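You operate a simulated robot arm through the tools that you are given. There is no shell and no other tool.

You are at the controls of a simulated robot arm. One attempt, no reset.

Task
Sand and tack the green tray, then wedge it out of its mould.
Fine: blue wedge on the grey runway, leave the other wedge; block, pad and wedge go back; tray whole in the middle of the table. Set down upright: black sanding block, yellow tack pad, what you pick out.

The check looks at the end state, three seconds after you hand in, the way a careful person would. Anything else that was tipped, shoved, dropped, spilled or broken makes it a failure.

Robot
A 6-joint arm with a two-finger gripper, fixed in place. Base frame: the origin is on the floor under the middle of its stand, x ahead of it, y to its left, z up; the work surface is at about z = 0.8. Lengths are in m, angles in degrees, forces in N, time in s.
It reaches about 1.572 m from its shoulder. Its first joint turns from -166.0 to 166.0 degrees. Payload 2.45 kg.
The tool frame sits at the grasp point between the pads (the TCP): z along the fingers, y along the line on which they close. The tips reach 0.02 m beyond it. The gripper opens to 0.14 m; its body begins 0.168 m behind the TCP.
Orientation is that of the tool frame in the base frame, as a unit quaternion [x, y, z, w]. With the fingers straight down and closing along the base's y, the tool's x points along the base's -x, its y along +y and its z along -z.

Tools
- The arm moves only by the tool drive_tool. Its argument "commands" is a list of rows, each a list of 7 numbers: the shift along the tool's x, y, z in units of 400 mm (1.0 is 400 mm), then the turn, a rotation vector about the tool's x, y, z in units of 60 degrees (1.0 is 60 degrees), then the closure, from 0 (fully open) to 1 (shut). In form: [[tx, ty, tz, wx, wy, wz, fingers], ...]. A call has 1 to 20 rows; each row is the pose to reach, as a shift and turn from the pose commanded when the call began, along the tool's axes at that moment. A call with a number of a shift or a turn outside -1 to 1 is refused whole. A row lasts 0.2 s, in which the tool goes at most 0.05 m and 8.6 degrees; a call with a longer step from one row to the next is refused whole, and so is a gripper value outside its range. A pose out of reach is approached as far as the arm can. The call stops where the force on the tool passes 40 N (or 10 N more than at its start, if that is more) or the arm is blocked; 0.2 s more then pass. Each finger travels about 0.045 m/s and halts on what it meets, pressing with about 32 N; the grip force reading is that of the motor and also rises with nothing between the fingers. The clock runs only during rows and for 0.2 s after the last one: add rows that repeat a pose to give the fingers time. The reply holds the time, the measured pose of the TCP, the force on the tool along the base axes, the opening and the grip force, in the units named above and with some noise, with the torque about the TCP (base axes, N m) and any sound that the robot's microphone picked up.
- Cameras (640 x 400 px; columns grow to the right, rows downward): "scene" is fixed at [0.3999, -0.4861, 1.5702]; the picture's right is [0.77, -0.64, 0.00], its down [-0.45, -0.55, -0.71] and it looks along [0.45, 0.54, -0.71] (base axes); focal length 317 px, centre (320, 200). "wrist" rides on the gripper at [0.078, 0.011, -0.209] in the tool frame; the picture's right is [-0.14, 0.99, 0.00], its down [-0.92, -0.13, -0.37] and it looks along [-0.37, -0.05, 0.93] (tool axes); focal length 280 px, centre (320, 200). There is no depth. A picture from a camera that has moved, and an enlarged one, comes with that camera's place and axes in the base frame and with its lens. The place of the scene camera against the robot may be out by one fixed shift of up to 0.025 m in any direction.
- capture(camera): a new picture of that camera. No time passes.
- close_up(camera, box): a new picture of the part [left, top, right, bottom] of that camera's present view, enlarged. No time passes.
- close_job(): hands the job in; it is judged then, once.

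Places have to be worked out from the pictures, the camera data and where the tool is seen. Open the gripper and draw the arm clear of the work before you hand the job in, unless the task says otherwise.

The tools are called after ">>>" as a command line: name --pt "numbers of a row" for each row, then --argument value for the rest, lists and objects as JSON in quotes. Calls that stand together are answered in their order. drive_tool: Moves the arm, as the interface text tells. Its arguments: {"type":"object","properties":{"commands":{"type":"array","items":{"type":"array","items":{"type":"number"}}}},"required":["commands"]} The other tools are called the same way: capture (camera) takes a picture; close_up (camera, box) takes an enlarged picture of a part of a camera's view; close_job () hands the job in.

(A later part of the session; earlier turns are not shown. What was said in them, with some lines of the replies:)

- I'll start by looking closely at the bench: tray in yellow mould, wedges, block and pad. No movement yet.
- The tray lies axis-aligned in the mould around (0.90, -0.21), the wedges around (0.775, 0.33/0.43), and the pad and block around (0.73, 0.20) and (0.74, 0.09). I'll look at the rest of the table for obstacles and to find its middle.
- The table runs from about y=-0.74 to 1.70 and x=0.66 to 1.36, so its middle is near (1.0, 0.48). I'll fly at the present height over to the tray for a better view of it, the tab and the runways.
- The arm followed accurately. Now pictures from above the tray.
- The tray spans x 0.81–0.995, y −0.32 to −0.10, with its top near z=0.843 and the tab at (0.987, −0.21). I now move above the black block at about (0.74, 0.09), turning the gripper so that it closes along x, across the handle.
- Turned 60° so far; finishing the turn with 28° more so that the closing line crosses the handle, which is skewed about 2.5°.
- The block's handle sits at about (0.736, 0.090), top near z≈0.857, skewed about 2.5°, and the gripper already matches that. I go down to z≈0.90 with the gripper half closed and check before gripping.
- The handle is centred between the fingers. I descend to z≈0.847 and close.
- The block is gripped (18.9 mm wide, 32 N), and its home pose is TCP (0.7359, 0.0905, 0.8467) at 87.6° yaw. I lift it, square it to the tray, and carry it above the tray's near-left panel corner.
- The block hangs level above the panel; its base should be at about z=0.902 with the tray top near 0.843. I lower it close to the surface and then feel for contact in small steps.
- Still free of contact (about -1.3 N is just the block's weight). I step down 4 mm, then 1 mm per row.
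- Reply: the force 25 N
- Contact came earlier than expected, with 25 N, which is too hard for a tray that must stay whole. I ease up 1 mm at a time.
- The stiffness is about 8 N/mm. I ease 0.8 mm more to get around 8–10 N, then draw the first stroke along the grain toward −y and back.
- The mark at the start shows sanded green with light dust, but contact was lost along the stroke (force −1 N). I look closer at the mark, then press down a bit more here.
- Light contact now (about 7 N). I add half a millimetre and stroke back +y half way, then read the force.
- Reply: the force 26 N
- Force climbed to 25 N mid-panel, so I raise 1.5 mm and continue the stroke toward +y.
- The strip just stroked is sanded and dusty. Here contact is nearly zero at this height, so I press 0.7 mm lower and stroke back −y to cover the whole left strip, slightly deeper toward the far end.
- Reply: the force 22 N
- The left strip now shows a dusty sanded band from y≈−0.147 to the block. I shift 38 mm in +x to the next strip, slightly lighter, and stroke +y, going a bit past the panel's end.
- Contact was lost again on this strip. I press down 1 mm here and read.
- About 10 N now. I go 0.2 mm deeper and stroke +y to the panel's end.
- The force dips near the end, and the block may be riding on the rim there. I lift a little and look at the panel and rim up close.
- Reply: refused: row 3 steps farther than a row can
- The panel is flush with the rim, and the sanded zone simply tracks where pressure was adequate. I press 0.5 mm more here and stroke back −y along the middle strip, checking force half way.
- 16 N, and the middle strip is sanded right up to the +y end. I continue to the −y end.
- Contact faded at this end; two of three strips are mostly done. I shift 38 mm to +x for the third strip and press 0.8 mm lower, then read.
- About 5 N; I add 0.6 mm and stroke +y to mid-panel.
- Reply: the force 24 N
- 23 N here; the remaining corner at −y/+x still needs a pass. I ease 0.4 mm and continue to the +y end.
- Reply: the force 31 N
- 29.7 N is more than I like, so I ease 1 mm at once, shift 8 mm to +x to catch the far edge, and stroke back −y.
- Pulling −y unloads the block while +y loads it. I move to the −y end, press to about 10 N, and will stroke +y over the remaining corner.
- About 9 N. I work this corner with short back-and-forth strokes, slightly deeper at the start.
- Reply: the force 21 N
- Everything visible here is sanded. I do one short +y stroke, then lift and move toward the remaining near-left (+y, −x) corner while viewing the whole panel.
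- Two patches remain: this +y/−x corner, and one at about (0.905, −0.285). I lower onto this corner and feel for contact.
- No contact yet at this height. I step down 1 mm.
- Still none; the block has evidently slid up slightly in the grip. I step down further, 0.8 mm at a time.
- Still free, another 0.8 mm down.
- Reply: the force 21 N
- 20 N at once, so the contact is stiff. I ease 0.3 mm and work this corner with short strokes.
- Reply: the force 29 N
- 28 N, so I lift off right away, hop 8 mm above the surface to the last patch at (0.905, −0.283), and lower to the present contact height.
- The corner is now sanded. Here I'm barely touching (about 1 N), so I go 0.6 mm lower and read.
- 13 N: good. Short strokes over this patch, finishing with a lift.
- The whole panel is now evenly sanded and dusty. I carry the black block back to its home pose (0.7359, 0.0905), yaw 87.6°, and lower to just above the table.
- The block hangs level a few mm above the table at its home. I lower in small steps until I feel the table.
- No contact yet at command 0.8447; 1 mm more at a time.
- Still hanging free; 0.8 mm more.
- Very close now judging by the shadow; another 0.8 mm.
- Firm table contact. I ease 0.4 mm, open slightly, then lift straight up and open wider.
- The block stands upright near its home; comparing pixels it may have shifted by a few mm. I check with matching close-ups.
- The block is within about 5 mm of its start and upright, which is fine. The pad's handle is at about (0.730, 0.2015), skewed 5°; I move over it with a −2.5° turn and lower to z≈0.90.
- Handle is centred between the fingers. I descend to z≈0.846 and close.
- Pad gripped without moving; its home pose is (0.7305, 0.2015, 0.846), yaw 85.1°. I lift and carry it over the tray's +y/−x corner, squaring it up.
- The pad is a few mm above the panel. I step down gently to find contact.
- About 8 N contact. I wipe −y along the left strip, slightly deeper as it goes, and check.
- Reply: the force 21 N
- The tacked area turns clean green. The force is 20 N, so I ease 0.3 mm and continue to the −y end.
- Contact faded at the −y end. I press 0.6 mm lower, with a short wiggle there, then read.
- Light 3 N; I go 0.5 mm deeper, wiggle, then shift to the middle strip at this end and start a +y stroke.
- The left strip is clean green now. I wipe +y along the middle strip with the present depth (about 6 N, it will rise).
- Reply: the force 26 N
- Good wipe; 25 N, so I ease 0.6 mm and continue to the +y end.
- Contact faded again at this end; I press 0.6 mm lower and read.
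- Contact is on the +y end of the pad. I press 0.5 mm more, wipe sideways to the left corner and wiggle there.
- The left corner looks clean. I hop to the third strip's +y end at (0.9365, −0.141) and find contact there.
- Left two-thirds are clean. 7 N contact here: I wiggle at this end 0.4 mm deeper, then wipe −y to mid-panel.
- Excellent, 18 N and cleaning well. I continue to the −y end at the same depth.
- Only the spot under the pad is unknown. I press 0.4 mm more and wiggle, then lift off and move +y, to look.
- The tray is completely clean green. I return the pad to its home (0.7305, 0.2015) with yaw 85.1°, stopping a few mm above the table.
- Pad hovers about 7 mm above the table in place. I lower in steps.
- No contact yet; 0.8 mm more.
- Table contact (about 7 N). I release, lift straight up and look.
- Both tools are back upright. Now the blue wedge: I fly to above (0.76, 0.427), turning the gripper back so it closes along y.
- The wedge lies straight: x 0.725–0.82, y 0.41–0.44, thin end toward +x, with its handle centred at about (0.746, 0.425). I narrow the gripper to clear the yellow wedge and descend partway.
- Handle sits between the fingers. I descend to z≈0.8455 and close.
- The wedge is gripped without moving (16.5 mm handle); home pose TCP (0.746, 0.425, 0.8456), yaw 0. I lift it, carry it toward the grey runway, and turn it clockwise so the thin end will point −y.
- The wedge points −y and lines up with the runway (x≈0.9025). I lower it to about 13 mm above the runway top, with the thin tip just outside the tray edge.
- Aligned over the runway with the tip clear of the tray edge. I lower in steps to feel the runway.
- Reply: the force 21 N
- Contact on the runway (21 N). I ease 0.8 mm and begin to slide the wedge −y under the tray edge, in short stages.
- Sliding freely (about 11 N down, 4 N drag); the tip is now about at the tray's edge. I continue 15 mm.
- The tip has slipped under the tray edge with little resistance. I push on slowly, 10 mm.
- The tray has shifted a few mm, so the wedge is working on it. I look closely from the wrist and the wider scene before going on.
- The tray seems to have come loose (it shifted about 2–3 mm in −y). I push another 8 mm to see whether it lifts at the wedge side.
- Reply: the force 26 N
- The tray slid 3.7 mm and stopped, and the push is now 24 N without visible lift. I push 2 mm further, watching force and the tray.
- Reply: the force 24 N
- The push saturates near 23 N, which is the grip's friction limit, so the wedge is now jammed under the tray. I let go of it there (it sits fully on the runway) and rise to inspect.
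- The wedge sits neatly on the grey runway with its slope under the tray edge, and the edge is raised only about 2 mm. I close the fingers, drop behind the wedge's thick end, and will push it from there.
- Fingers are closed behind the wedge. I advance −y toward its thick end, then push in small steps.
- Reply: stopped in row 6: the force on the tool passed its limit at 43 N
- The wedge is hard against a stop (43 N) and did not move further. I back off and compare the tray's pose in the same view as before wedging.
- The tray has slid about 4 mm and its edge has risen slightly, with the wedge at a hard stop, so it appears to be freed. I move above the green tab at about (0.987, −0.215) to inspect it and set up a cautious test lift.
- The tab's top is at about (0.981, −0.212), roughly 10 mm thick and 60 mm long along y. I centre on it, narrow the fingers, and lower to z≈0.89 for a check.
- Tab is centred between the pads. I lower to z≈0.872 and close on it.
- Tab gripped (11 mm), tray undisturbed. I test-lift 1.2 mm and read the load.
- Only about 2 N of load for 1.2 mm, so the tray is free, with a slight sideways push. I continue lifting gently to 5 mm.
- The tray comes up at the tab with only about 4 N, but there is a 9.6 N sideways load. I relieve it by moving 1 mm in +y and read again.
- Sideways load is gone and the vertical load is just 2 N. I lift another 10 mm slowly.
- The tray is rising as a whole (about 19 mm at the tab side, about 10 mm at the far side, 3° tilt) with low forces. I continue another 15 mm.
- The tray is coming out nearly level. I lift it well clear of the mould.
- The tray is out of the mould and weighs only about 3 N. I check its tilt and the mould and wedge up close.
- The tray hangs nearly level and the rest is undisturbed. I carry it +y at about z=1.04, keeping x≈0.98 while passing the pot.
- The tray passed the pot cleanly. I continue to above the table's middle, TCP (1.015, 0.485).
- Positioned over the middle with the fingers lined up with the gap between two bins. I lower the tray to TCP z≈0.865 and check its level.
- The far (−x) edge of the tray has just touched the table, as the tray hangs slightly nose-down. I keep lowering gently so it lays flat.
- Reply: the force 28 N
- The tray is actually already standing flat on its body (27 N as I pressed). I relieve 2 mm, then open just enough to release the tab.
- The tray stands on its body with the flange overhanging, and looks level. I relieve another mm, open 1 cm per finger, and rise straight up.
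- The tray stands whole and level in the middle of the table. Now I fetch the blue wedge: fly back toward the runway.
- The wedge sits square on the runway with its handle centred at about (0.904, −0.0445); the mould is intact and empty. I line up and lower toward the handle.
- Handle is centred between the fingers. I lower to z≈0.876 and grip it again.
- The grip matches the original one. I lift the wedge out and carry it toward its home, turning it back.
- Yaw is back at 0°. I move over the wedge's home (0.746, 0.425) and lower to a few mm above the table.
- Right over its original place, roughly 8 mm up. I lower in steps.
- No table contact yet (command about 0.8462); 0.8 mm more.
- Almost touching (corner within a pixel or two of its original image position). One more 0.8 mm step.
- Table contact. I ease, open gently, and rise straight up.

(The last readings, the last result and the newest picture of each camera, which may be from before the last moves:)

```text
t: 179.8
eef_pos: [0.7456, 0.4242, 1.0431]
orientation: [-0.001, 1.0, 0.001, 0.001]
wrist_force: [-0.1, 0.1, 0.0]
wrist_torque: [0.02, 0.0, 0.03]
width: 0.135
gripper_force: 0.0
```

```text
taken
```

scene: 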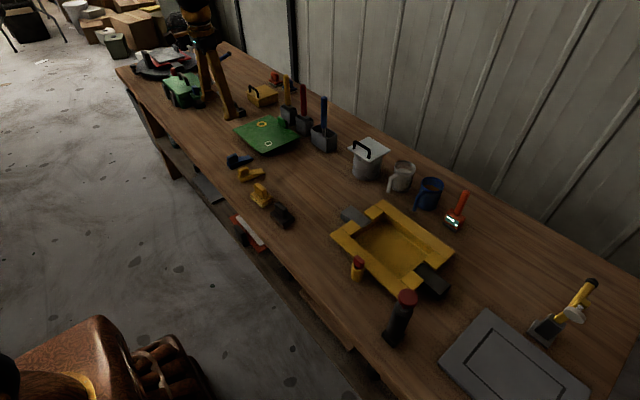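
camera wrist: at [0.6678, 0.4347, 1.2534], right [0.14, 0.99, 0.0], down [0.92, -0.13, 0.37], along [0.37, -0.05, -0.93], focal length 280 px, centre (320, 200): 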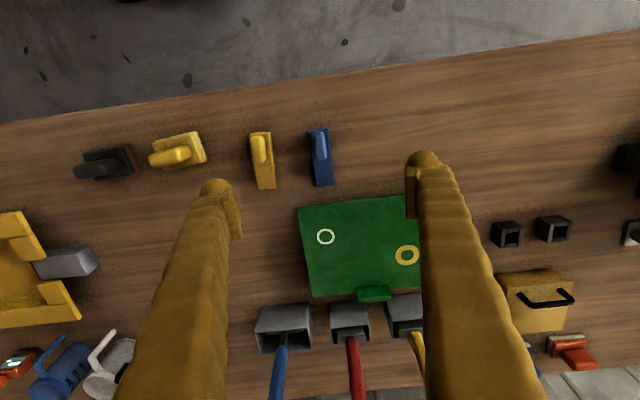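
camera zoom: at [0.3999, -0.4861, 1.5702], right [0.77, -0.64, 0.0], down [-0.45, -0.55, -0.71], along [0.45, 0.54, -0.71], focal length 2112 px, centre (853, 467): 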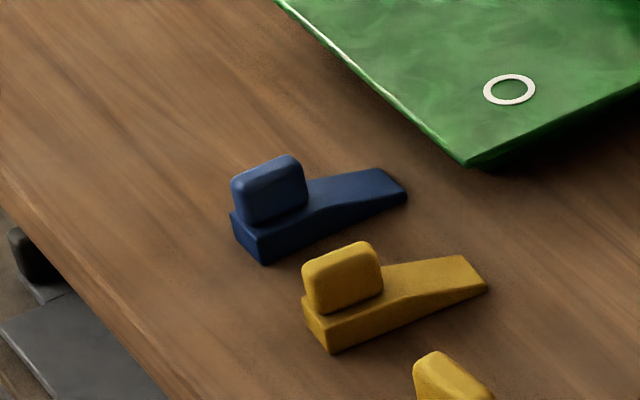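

Everything appears back in place. I check the tray closely for any missed dust or damage before withdrawing.

>>> close_up --camera "wrist" --box '[270, 170, 450, 320]'

>>> close_up --camera "scene" --box '[220, 100, 320, 170]'

>>> close_up --camera "scene" --box '[240, 150, 320, 240]'

```text
2.67 times, centred on (360, 245) of wrist
camera zoom: at [0.6678, 0.4347, 1.2534], right [0.14, 0.99, 0.0], down [0.92, -0.13, 0.37], along [0.37, -0.05, -0.93], focal length 748 px, centre (213, 80)
```

zoom: 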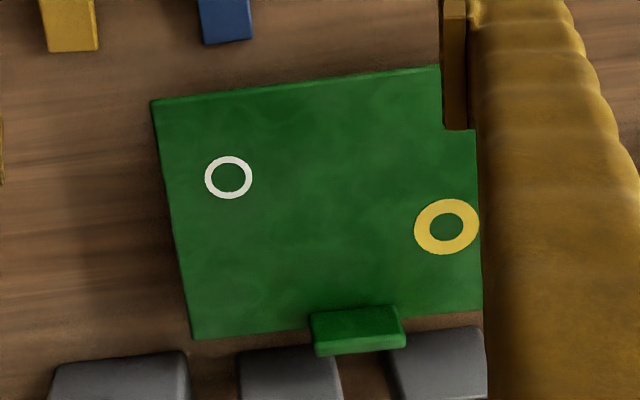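

```text
5.71 times, centred on (270, 135) of scene
camera zoom: at [0.3999, -0.4861, 1.5702], right [0.77, -0.64, 0.0], down [-0.45, -0.55, -0.71], along [0.45, 0.54, -0.71], focal length 1811 px, centre (606, 571)
```

zoom: 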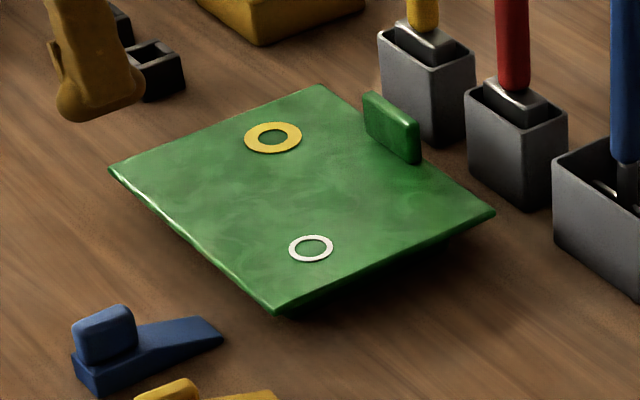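

```text
4.44 times, centred on (280, 195) of scene
camera zoom: at [0.3999, -0.4861, 1.5702], right [0.77, -0.64, 0.0], down [-0.45, -0.55, -0.71], along [0.45, 0.54, -0.71], focal length 1408 px, centre (498, 222)
```

zoom: 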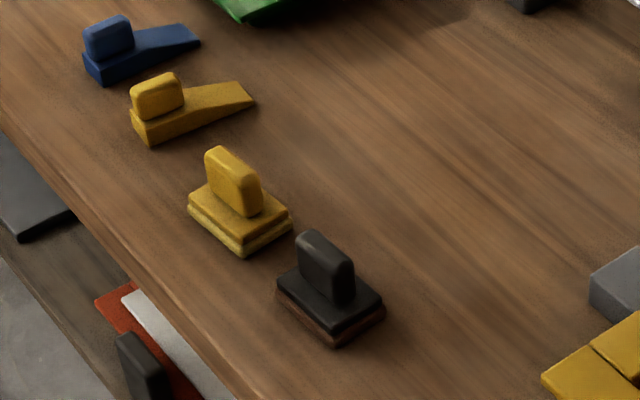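

All items stand upright in place and the tray is whole and clean. I withdraw the arm up and back, clear of the work, with the gripper open.

>>> drive_tool --pt "0 0 -0.08 0 0 0 0" --pt "0 0 -0.17 0 0 0 0" --pt "0.03 -0.04 -0.25 0 0 0 0" --pt "0.08 -0.1 -0.32 0 0 0 0" --pt "0.14 -0.16 -0.38 0 0 0 0" --pt "0.2 -0.22 -0.4 0 0 0 0" --pt "0.25 -0.28 -0.4 0 0 0 0" --pt "0.25 -0.3 -0.4 0 0 0 0" --pt "0.25 -0.3 -0.4 0 0 0 0"

>>> capture --camera "scene"

>>> capture --camera "wrist"

```text
t: 181.8
eef_pos: [0.6461, 0.3031, 1.2038]
orientation: [-0.002, 1.0, 0.001, 0.0]
wrist_force: [-0.2, 0.5, -0.8]
wrist_torque: [-0.02, 0.03, 0.02]
width: 0.1402
gripper_force: 0.0
```

```text
taken
```

scene: 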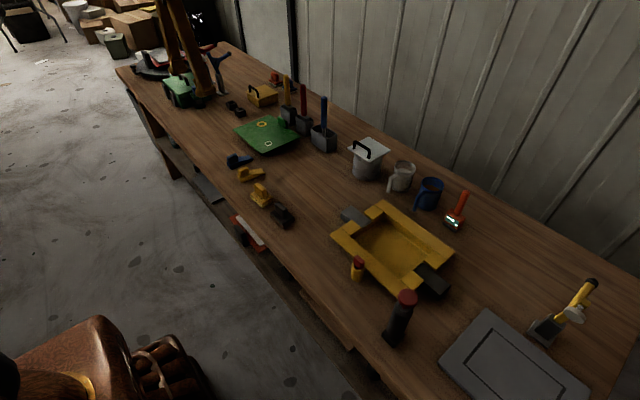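

```text
taken
camera wrist: at [0.5672, 0.3131, 1.413], right [0.14, 0.99, 0.0], down [0.92, -0.13, 0.37], along [0.37, -0.05, -0.93], focal length 280 px, centre (320, 200)
```

wrist: 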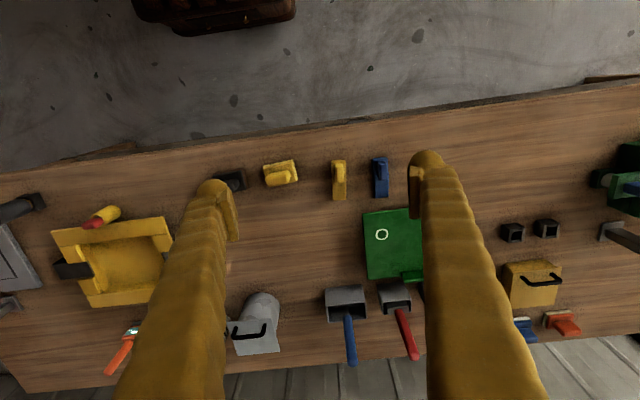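

The arm is clear and the gripper open. The tray is sanded, tacked, whole and in the table's middle; block, pad and blue wedge are back upright; the yellow wedge and everything else are untouched. I hand the job in.

>>> close_job

```text
The job is handed in.
```

The green tray is sanded, tacked and out of its mould. It stands whole and level near the middle of the table, at about (0.94, 0.48). I've handed the job in and haven't seen the check's result.

- **Sanding and tacking:** the whole panel was sanded, then wiped back to clean green, with no dust left in the pictures. Contact force on the tray peaked at about 30 N.
- **Wedging:** I used the blue wedge on the grey runway and left the yellow one alone. The wedge came to a hard stop; a push from behind tripped the 40 N limit at 43 N without moving it further. The tray had already slid about 4 mm by then and lifted out by its tab with only a few newtons.
- **Put back:** the black block, yellow pad and blue wedge are all upright at their starting places. The block is about 5 mm off its original spot; the pad and wedge look within 1–2 mm of theirs.
- **Rest of the bench:** nothing else looked moved in the final pictures. The gripper is open and the arm is clear.
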